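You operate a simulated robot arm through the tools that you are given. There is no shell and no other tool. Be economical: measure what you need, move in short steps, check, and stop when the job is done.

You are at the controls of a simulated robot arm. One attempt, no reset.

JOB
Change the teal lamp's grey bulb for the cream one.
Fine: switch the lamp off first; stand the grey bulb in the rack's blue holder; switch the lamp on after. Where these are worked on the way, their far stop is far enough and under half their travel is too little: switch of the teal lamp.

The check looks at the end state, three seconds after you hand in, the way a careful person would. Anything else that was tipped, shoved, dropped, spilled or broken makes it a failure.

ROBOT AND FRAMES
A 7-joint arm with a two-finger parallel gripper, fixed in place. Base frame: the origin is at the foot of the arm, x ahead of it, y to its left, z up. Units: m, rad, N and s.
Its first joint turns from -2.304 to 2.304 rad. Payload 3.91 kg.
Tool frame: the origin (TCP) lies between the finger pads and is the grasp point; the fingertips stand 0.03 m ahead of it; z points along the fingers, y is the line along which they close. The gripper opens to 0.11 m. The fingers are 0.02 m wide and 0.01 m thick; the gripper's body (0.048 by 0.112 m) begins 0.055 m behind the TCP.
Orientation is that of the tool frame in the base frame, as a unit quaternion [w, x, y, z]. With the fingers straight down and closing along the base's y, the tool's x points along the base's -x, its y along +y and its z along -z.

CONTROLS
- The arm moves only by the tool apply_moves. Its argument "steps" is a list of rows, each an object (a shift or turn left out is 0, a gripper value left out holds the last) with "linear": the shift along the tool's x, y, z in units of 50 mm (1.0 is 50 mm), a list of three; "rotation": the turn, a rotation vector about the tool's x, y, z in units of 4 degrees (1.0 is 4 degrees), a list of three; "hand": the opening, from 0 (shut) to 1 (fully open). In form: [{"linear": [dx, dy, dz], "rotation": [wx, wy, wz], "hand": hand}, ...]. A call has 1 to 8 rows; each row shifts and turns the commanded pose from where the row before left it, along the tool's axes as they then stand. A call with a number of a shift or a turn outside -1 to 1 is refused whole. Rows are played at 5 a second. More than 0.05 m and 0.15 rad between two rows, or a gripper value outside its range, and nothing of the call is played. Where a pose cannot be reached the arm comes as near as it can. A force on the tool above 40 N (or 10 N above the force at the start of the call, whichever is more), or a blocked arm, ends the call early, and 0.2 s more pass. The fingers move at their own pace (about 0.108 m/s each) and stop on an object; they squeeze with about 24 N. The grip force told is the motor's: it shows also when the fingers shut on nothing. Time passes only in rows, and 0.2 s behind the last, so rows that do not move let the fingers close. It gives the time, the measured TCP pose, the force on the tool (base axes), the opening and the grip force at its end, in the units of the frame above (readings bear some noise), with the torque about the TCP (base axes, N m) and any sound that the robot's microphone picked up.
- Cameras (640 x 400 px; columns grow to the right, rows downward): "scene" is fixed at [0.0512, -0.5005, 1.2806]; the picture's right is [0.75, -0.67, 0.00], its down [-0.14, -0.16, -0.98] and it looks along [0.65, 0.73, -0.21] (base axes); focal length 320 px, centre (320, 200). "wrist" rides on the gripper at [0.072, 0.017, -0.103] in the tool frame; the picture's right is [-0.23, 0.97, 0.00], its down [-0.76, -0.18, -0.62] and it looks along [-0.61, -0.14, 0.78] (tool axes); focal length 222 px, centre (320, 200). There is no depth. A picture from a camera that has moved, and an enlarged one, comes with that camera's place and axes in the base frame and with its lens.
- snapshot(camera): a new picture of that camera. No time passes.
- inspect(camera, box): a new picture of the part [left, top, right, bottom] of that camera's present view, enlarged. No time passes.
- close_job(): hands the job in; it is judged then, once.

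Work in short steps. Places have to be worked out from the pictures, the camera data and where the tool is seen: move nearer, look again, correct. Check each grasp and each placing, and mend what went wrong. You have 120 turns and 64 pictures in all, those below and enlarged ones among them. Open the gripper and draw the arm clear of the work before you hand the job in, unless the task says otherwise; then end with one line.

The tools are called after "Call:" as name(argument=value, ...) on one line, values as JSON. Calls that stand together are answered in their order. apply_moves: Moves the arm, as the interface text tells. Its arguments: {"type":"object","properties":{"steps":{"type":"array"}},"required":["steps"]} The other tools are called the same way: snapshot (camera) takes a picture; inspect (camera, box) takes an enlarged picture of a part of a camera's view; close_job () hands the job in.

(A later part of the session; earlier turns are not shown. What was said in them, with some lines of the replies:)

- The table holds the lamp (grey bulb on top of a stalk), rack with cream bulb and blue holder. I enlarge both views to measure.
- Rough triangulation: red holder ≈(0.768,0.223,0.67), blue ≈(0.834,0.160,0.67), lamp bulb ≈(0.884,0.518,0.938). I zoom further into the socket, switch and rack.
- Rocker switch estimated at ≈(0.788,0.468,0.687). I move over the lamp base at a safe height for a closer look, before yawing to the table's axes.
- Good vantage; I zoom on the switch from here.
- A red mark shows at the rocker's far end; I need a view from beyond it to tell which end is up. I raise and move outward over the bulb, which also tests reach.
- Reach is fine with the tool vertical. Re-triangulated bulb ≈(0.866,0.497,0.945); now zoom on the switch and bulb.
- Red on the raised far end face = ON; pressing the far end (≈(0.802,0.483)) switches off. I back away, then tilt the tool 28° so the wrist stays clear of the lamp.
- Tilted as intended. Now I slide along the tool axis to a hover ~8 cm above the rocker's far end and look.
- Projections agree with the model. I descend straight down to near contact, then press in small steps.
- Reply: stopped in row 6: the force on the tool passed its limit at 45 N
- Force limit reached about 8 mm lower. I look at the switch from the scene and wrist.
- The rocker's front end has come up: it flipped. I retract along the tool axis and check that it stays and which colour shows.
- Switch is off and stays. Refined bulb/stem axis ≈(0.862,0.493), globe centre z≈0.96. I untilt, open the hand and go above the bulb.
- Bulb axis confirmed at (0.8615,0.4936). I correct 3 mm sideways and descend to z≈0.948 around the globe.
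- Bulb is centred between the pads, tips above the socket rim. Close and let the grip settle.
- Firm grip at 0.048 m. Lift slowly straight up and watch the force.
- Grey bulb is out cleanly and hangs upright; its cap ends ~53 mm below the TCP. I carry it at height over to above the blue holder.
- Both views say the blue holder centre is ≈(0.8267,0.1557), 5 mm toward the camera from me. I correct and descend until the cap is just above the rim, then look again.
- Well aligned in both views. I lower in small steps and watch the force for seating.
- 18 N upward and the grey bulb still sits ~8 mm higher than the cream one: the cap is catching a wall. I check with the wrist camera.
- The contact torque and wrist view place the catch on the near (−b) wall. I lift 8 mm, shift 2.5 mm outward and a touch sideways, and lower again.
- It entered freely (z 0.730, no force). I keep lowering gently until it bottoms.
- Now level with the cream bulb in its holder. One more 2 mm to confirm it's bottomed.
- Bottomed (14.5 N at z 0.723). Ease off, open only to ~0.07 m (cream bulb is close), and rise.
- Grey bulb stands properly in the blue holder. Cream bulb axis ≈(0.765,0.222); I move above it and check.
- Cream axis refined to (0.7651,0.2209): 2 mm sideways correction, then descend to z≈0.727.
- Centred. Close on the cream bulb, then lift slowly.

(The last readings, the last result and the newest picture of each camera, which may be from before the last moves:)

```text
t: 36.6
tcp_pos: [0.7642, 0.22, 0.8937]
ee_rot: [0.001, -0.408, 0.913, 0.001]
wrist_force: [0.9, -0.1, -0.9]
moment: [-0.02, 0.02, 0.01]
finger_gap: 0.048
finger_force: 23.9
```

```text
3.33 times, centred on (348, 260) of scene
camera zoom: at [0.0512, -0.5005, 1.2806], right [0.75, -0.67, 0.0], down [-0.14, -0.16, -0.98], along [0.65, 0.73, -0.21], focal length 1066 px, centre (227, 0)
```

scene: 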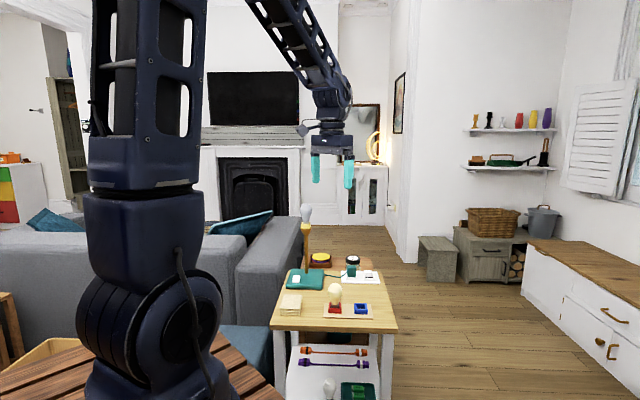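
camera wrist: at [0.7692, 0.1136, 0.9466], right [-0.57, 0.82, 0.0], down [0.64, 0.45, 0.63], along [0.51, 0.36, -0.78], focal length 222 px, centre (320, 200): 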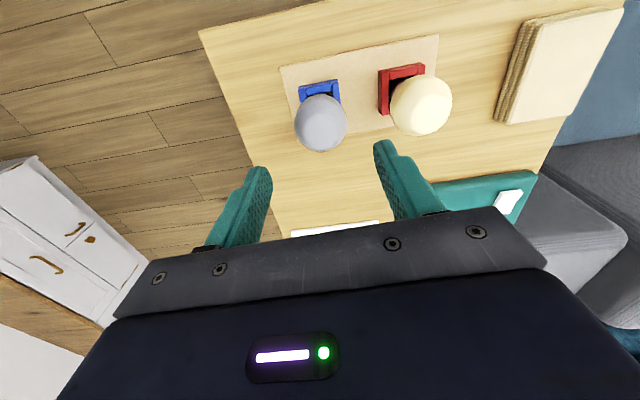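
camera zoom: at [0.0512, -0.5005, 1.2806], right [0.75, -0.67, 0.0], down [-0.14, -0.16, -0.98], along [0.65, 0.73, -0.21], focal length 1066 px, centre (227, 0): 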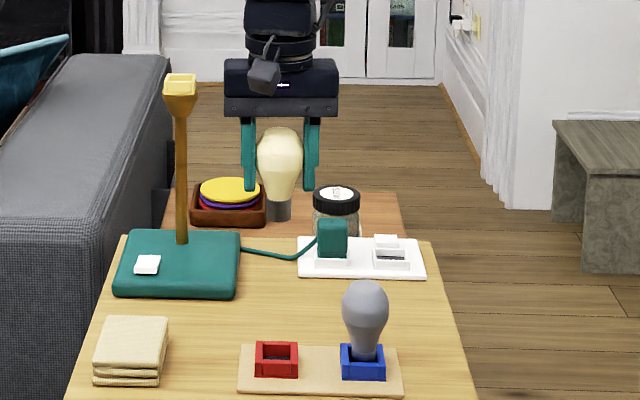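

Cream bulb is held upright. I raise to z≈1.045, then carry it above the lamp socket.

Call:
apply_moves(steps=[{"linear": [0, 0, -0.9]}, {"linear": [0, 0, -0.9]}, {"linear": [0, 0, -0.9]}, {"linear": [0, 0, -0.35]}, {}])

Call:
apply_moves(steps=[{"linear": [-0.8, 0.33, 0]}, {"linear": [-0.8, 0.33, 0]}, {"linear": [-0.8, 0.33, 0]}, {"linear": [-0.8, 0.33, 0]}, {"linear": [-0.8, 0.33, 0]}, {"linear": [-0.8, 0.33, 0]}, {"linear": [-0.56, 0.23, 0]}, {}])

Call:
inspect(camera="wrist", box=[220, 30, 420, 220])

```text
t: 37.8
tcp_pos: [0.765, 0.2214, 1.0472]
ee_rot: [0.003, -0.407, 0.913, 0.001]
wrist_force: [-1.3, 0.6, 0.3]
moment: [0.02, -0.01, -0.01]
finger_gap: 0.0479
finger_force: 23.8
```

```text
t: 39.6
tcp_pos: [0.862, 0.4928, 1.0477]
ee_rot: [0.003, -0.406, 0.914, 0.001]
wrist_force: [0.5, -0.3, -0.6]
moment: [-0.02, -0.03, -0.01]
finger_gap: 0.048
finger_force: 23.8
```

```text
2.11 times, centred on (320, 125) of wrist
camera zoom: at [0.7999, 0.4498, 1.1526], right [-0.57, 0.82, 0.0], down [0.64, 0.45, 0.63], along [0.51, 0.36, -0.78], focal length 468 px, centre (320, 358)
```

zoom: 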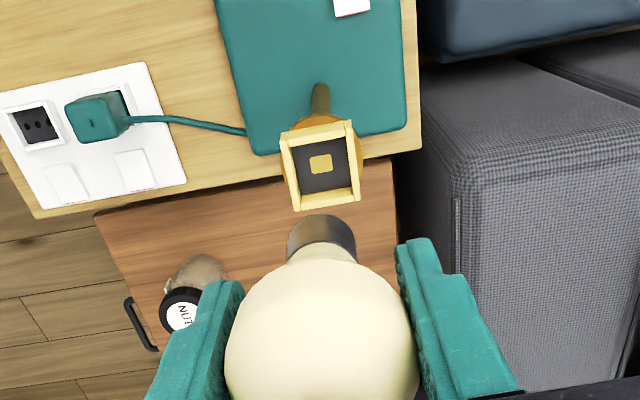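

Aligned over the socket. A red edge shows at the switch again, so I zoom on it before proceeding.

Call:
inspect(camera="wrist", box=[290, 0, 354, 40])

```text
10.00 times, centred on (322, 20) of wrist
camera zoom: at [0.7999, 0.4498, 1.1526], right [-0.57, 0.82, 0.0], down [0.64, 0.45, 0.63], along [0.51, 0.36, -0.78], focal length 2221 px, centre (300, 2000)
```

zoom: 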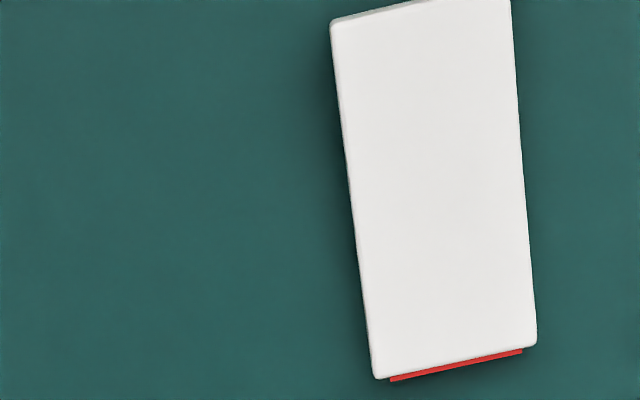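

The two rocker states clearly differ; the bulb lighting will settle the sense later. I descend to just above the socket rim (z≈0.975).

Call:
apply_moves(steps=[{"linear": [0, 0.024, 0.6]}, {"linear": [0, 0, 0.5]}, {"linear": [0, 0, 0.35]}, {}])

Call:
inspect(camera="scene", box=[282, 190, 330, 235])

Call:
inspect(camera="wrist", box=[240, 60, 400, 160])

```text
t: 40.6
tcp_pos: [0.8618, 0.4935, 0.9757]
ee_rot: [0.003, -0.407, 0.913, 0.0]
wrist_force: [-0.4, 0.6, -0.5]
moment: [0.03, -0.01, 0.03]
finger_gap: 0.0478
finger_force: 23.6
```

```text
8.89 times, centred on (306, 212) of scene
camera zoom: at [0.0512, -0.5005, 1.2806], right [0.75, -0.67, 0.0], down [-0.14, -0.16, -0.98], along [0.65, 0.73, -0.21], focal length 2842 px, centre (444, 89)
```

zoom: 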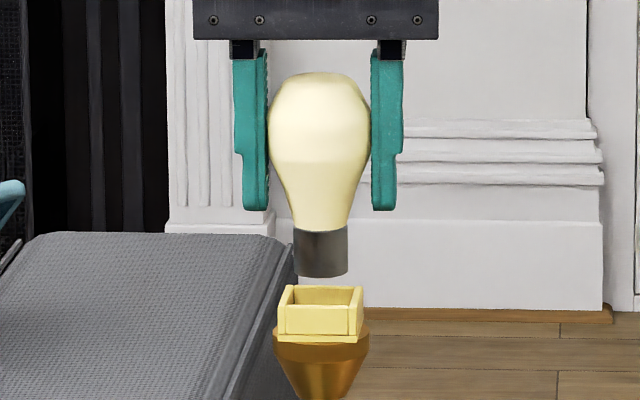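

```text
4.00 times, centred on (320, 110) of wrist
camera zoom: at [0.7995, 0.45, 1.0795], right [-0.57, 0.82, 0.0], down [0.64, 0.45, 0.63], along [0.51, 0.36, -0.78], focal length 888 px, centre (320, 560)
```

zoom: 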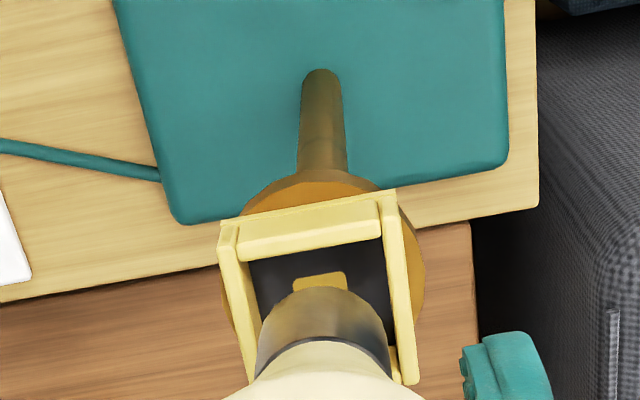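

Aligned in both views. Lower in small steps.

Call:
apply_moves(steps=[{"linear": [0, 0, 0.1]}, {"linear": [0, 0, 0.1]}, {"linear": [0, 0, 0.08]}, {"linear": [0, 0, 0.06]}, {"linear": [0, 0, 0.06]}])

Call:
inspect(camera="scene", box=[282, 190, 330, 235])

```text
t: 41.8
tcp_pos: [0.8613, 0.493, 0.9553]
ee_rot: [0.004, -0.407, 0.913, 0.0]
wrist_force: [-0.1, 0.7, -0.9]
moment: [-0.03, -0.01, 0.02]
finger_gap: 0.0482
finger_force: 23.8
```

```text
8.89 times, centred on (306, 212) of scene
camera zoom: at [0.0512, -0.5005, 1.2806], right [0.75, -0.67, 0.0], down [-0.14, -0.16, -0.98], along [0.65, 0.73, -0.21], focal length 2842 px, centre (444, 89)
```

zoom: 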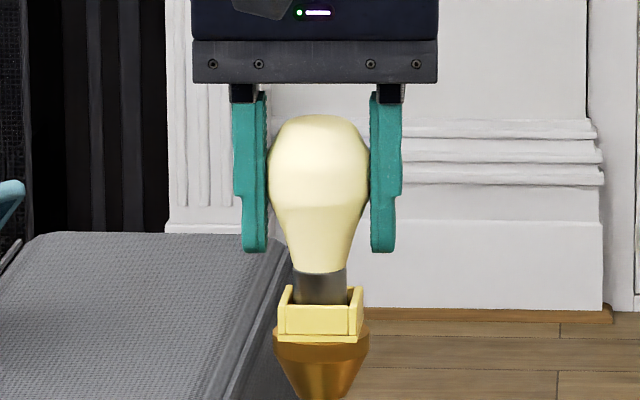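

No force; it's in the socket with ~5 mm to go by comparison with the old bulb. Continue to bottom.

Call:
apply_moves(steps=[{"linear": [0, 0, 0.04]}, {"linear": [0, 0, 0.04]}, {"linear": [0, 0, 0.03]}])

```text
t: 42.6
tcp_pos: [0.8609, 0.4942, 0.9501]
ee_rot: [0.003, -0.407, 0.913, 0.0]
wrist_force: [0.1, 0.8, -0.5]
moment: [-0.01, 0.04, 0.03]
finger_gap: 0.0478
finger_force: 23.9
```

Call:
apply_moves(steps=[{"linear": [0, 0, 0.02]}, {"linear": [0, 0, 0.02]}])

Call:
inspect(camera="scene", box=[282, 190, 330, 235])

```text
t: 43.2
tcp_pos: [0.8612, 0.493, 0.9501]
ee_rot: [0.003, -0.406, 0.914, 0.001]
wrist_force: [-2.7, -1.4, 17.6]
moment: [-0.08, 0.35, 0.1]
finger_gap: 0.0481
finger_force: 24.0
```

```text
8.89 times, centred on (306, 212) of scene
camera zoom: at [0.0512, -0.5005, 1.2806], right [0.75, -0.67, 0.0], down [-0.14, -0.16, -0.98], along [0.65, 0.73, -0.21], focal length 2842 px, centre (444, 89)
```

zoom: 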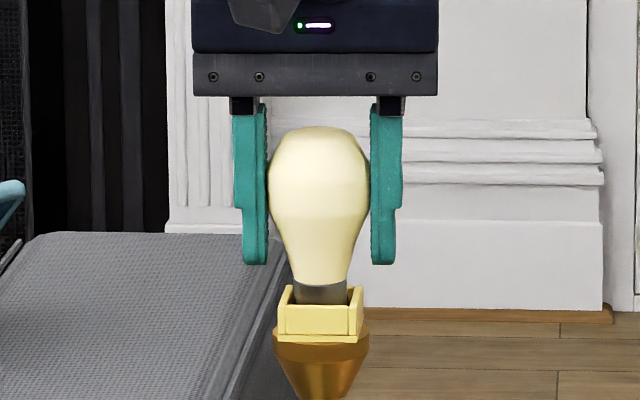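

Seated (17.6 N, same height as the old bulb). Ease off, open, and rise.

Call:
apply_moves(steps=[{"linear": [0, 0, -0.03]}, {"hand": 0.9}, {}, {}, {"linear": [0, 0, -0.3]}, {"linear": [0, 0, -0.8]}, {"linear": [0, 0, -0.9]}, {"linear": [0, 0, -0.5]}])

Call:
apply_moves(steps=[{"linear": [0.9, 0, 0]}, {"linear": [0.9, 0, 0]}, {"linear": [0.9, 0, 0], "hand": 0}, {"linear": [0.9, 0, 0]}, {"linear": [0.4, 0, 0]}])

Call:
inspect(camera="scene", box=[274, 190, 354, 290])

```text
t: 45.0
tcp_pos: [0.8599, 0.4939, 1.0745]
ee_rot: [0.002, -0.407, 0.913, 0.001]
wrist_force: [0.7, -0.6, -1.0]
moment: [-0.02, 0.03, 0.02]
finger_gap: 0.0988
finger_force: 0.1
```

```text
t: 46.2
tcp_pos: [0.7266, 0.3447, 1.0728]
ee_rot: [0.001, -0.407, 0.913, 0.001]
wrist_force: [-0.2, 0.5, -0.1]
moment: [0.01, -0.03, 0.01]
finger_gap: 0.0001
finger_force: 24.0
```

```text
4.00 times, centred on (314, 240) of scene
camera zoom: at [0.0512, -0.5005, 1.2806], right [0.75, -0.67, 0.0], down [-0.14, -0.16, -0.98], along [0.65, 0.73, -0.21], focal length 1279 px, centre (344, 40)
```

zoom: 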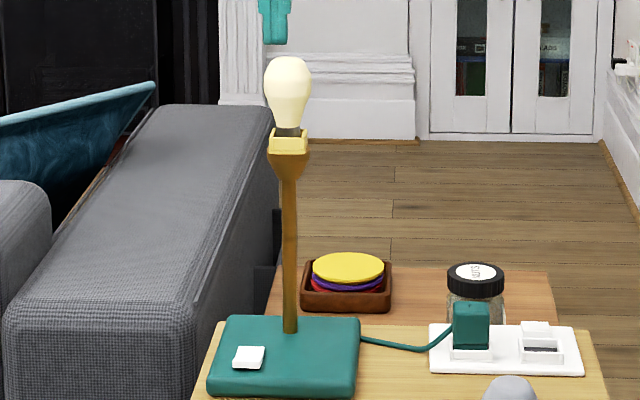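

Cream bulb seated, unlit: lamp is off as expected. I tilt again, and hover over the rocker's near end (≈(0.774,0.454)).

Call:
apply_moves(steps=[{"rotation": [0, -1, 0]}, {"rotation": [0, -1, 0]}, {"rotation": [0, -1, 0]}, {"rotation": [0, -1, 0]}, {"rotation": [0, -1, 0]}, {"rotation": [0, -1, 0]}, {"rotation": [0, -1, 0]}])

Call:
apply_moves(steps=[{"linear": [0.095, 0.108, 0.833]}, {"linear": [0.095, 0.108, 0.833]}, {"linear": [0.095, 0.108, 0.833]}, {"linear": [0.095, 0.108, 0.833]}, {"linear": [0.095, 0.108, 0.833]}, {"linear": [0.095, 0.108, 0.833]}, {"linear": [0.095, 0.108, 0.833]}, {}])

Call:
inspect(camera="scene", box=[280, 235, 344, 290])

```text
t: 47.8
tcp_pos: [0.7269, 0.3453, 1.0742]
ee_rot: [0.224, -0.395, 0.886, 0.099]
wrist_force: [0.2, 0.0, 0.5]
moment: [0.05, 0.03, 0.0]
finger_gap: 0.0
finger_force: 23.4
```

```text
t: 49.6
tcp_pos: [0.7716, 0.4521, 0.8016]
ee_rot: [0.224, -0.395, 0.886, 0.099]
wrist_force: [-0.3, -0.4, 0.5]
moment: [0.02, -0.01, -0.01]
finger_gap: 0.0
finger_force: 24.5
```

```text
7.27 times, centred on (312, 262) of scene
camera zoom: at [0.0512, -0.5005, 1.2806], right [0.75, -0.67, 0.0], down [-0.14, -0.16, -0.98], along [0.65, 0.73, -0.21], focal length 2326 px, centre (378, -254)
```

zoom: 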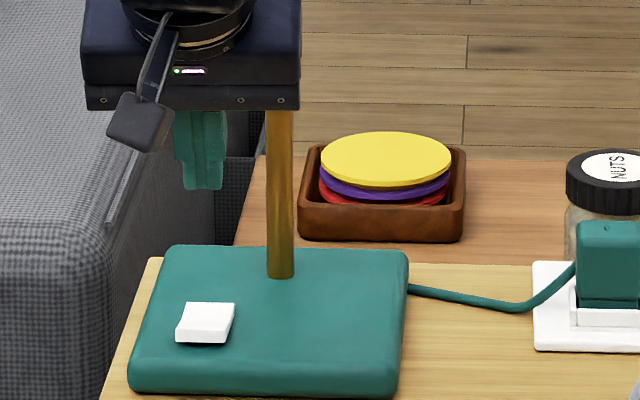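

Fingertip lines up with the rocker's near end. Descend close, then press in small steps.

Call:
apply_moves(steps=[{"linear": [0.35, -0.01, 0.57]}, {"linear": [0.22, 0, 0.41]}, {"linear": [0.094, 0, 0.177]}, {}])

Call:
apply_moves(steps=[{"linear": [0.019, 0, 0.036]}, {"linear": [0.019, 0, 0.036]}, {"linear": [0.019, 0, 0.036]}, {"linear": [0.019, 0, 0.036]}, {"linear": [0.019, 0, 0.036]}, {"linear": [0.019, 0, 0.036]}, {"linear": [0.019, 0, 0.036]}, {"linear": [0.019, 0, 0.036]}])

Call:
inspect(camera="scene", box=[280, 190, 360, 290])

```text
t: 50.6
tcp_pos: [0.7699, 0.4486, 0.7366]
ee_rot: [0.223, -0.395, 0.886, 0.099]
wrist_force: [-0.2, 0.6, -0.2]
moment: [-0.04, 0.03, 0.01]
finger_gap: 0.0
finger_force: 24.1
```

```text
t: 52.4
tcp_pos: [0.7702, 0.4496, 0.7204]
ee_rot: [0.224, -0.395, 0.885, 0.1]
wrist_force: [-9.2, -6.4, 17.5]
moment: [-0.15, 0.17, 0.0]
finger_gap: 0.0
finger_force: 24.2
```

```text
4.00 times, centred on (320, 240) of scene
camera zoom: at [0.0512, -0.5005, 1.2806], right [0.75, -0.67, 0.0], down [-0.14, -0.16, -0.98], along [0.65, 0.73, -0.21], focal length 1279 px, centre (320, 40)
```

zoom: 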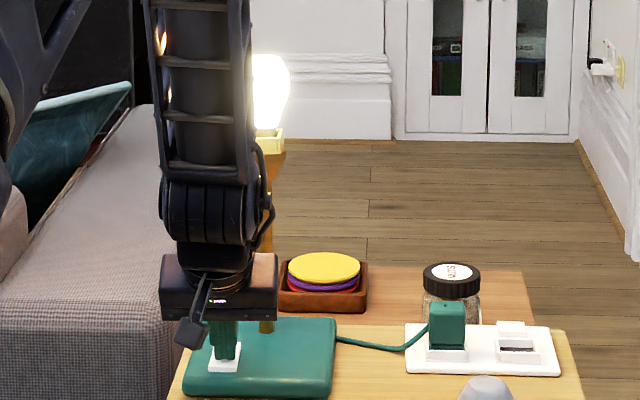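

The bulb is lit. A little more press to reach the stop, then retract along the tool axis.

Call:
apply_moves(steps=[{"linear": [0.019, 0, 0.036]}, {}])

Call:
apply_moves(steps=[{"linear": [0, 0, -0.4]}, {"linear": [0, 0, -0.9]}, {"linear": [0, 0, -0.9]}, {"linear": [0, 0, -0.9]}, {"linear": [0, 0, -0.9]}, {"linear": [0, 0, -0.9]}, {"linear": [0, 0, -0.9]}, {"linear": [0, 0, -0.9], "hand": 0.8}])

Call:
apply_moves(steps=[{"linear": [0, -0.9, 0]}, {"linear": [0, -0.9, 0]}, {"linear": [0, -0.9, 0]}, {}])

Call:
snapshot(camera="scene")

Call:
inspect(camera="scene", box=[260, 195, 420, 345])

Call:
inspect(camera="scene", box=[286, 256, 334, 286])

```text
t: 52.8
tcp_pos: [0.7712, 0.4505, 0.7197]
ee_rot: [0.226, -0.394, 0.886, 0.1]
wrist_force: [-6.1, -4.9, 14.8]
moment: [-0.08, 0.12, -0.14]
finger_gap: 0.0001
finger_force: 23.5
stopped in row 1: the force on the tool passed its limit at 46 N (the readings are from after the stop); the commanded pose is now the measured one
```

```text
t: 54.6
tcp_pos: [0.6643, 0.3309, 1.0129]
ee_rot: [0.223, -0.395, 0.886, 0.098]
wrist_force: [0.2, -0.2, -1.2]
moment: [-0.03, -0.02, 0.0]
finger_gap: 0.0811
finger_force: 0.0
```

```text
t: 55.6
tcp_pos: [0.7665, 0.241, 1.0132]
ee_rot: [0.225, -0.395, 0.885, 0.1]
wrist_force: [0.8, 0.0, -0.1]
moment: [0.01, 0.01, 0.0]
finger_gap: 0.088
finger_force: 0.1
```

```text
14 pictures are left
```

scene: 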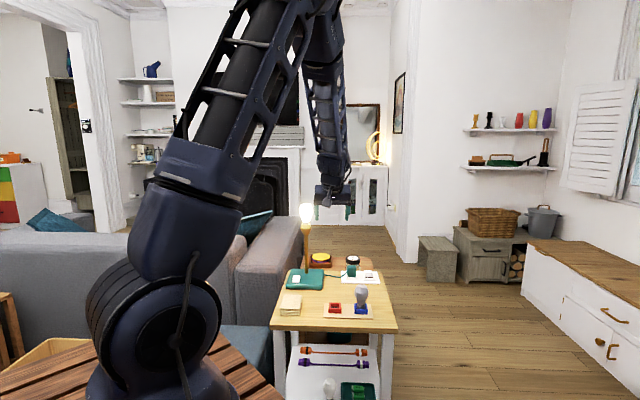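

```text
2.67 times, centred on (340, 270) of scene
camera zoom: at [0.0512, -0.5005, 1.2806], right [0.75, -0.67, 0.0], down [-0.14, -0.16, -0.98], along [0.65, 0.73, -0.21], focal length 853 px, centre (267, 13)
```

zoom: 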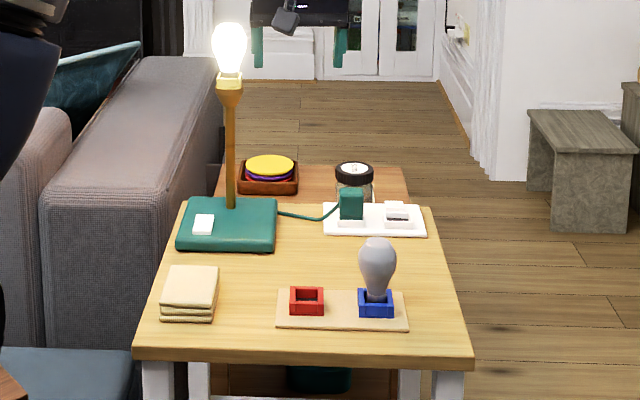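

```text
13.33 times, centred on (310, 271) of scene
camera zoom: at [0.0512, -0.5005, 1.2806], right [0.75, -0.67, 0.0], down [-0.14, -0.16, -0.98], along [0.65, 0.73, -0.21], focal length 4264 px, centre (453, -747)
```

zoom: 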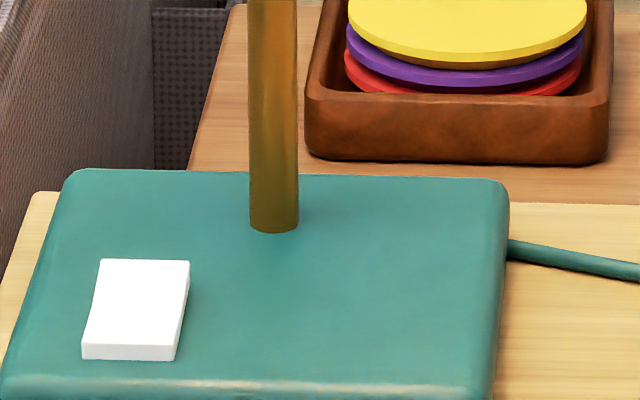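

Everything is in place: the lamp is lit with the cream bulb, the grey one is upright in the blue holder, nothing else has moved, and the gripper is open and clear. I hand in.

Call:
close_job()

```text
The job is handed in.
```

The teal lamp now holds the cream bulb and is switched on and lit. The lamp was switched off during the change, and the grey bulb stands in the rack's blue holder.
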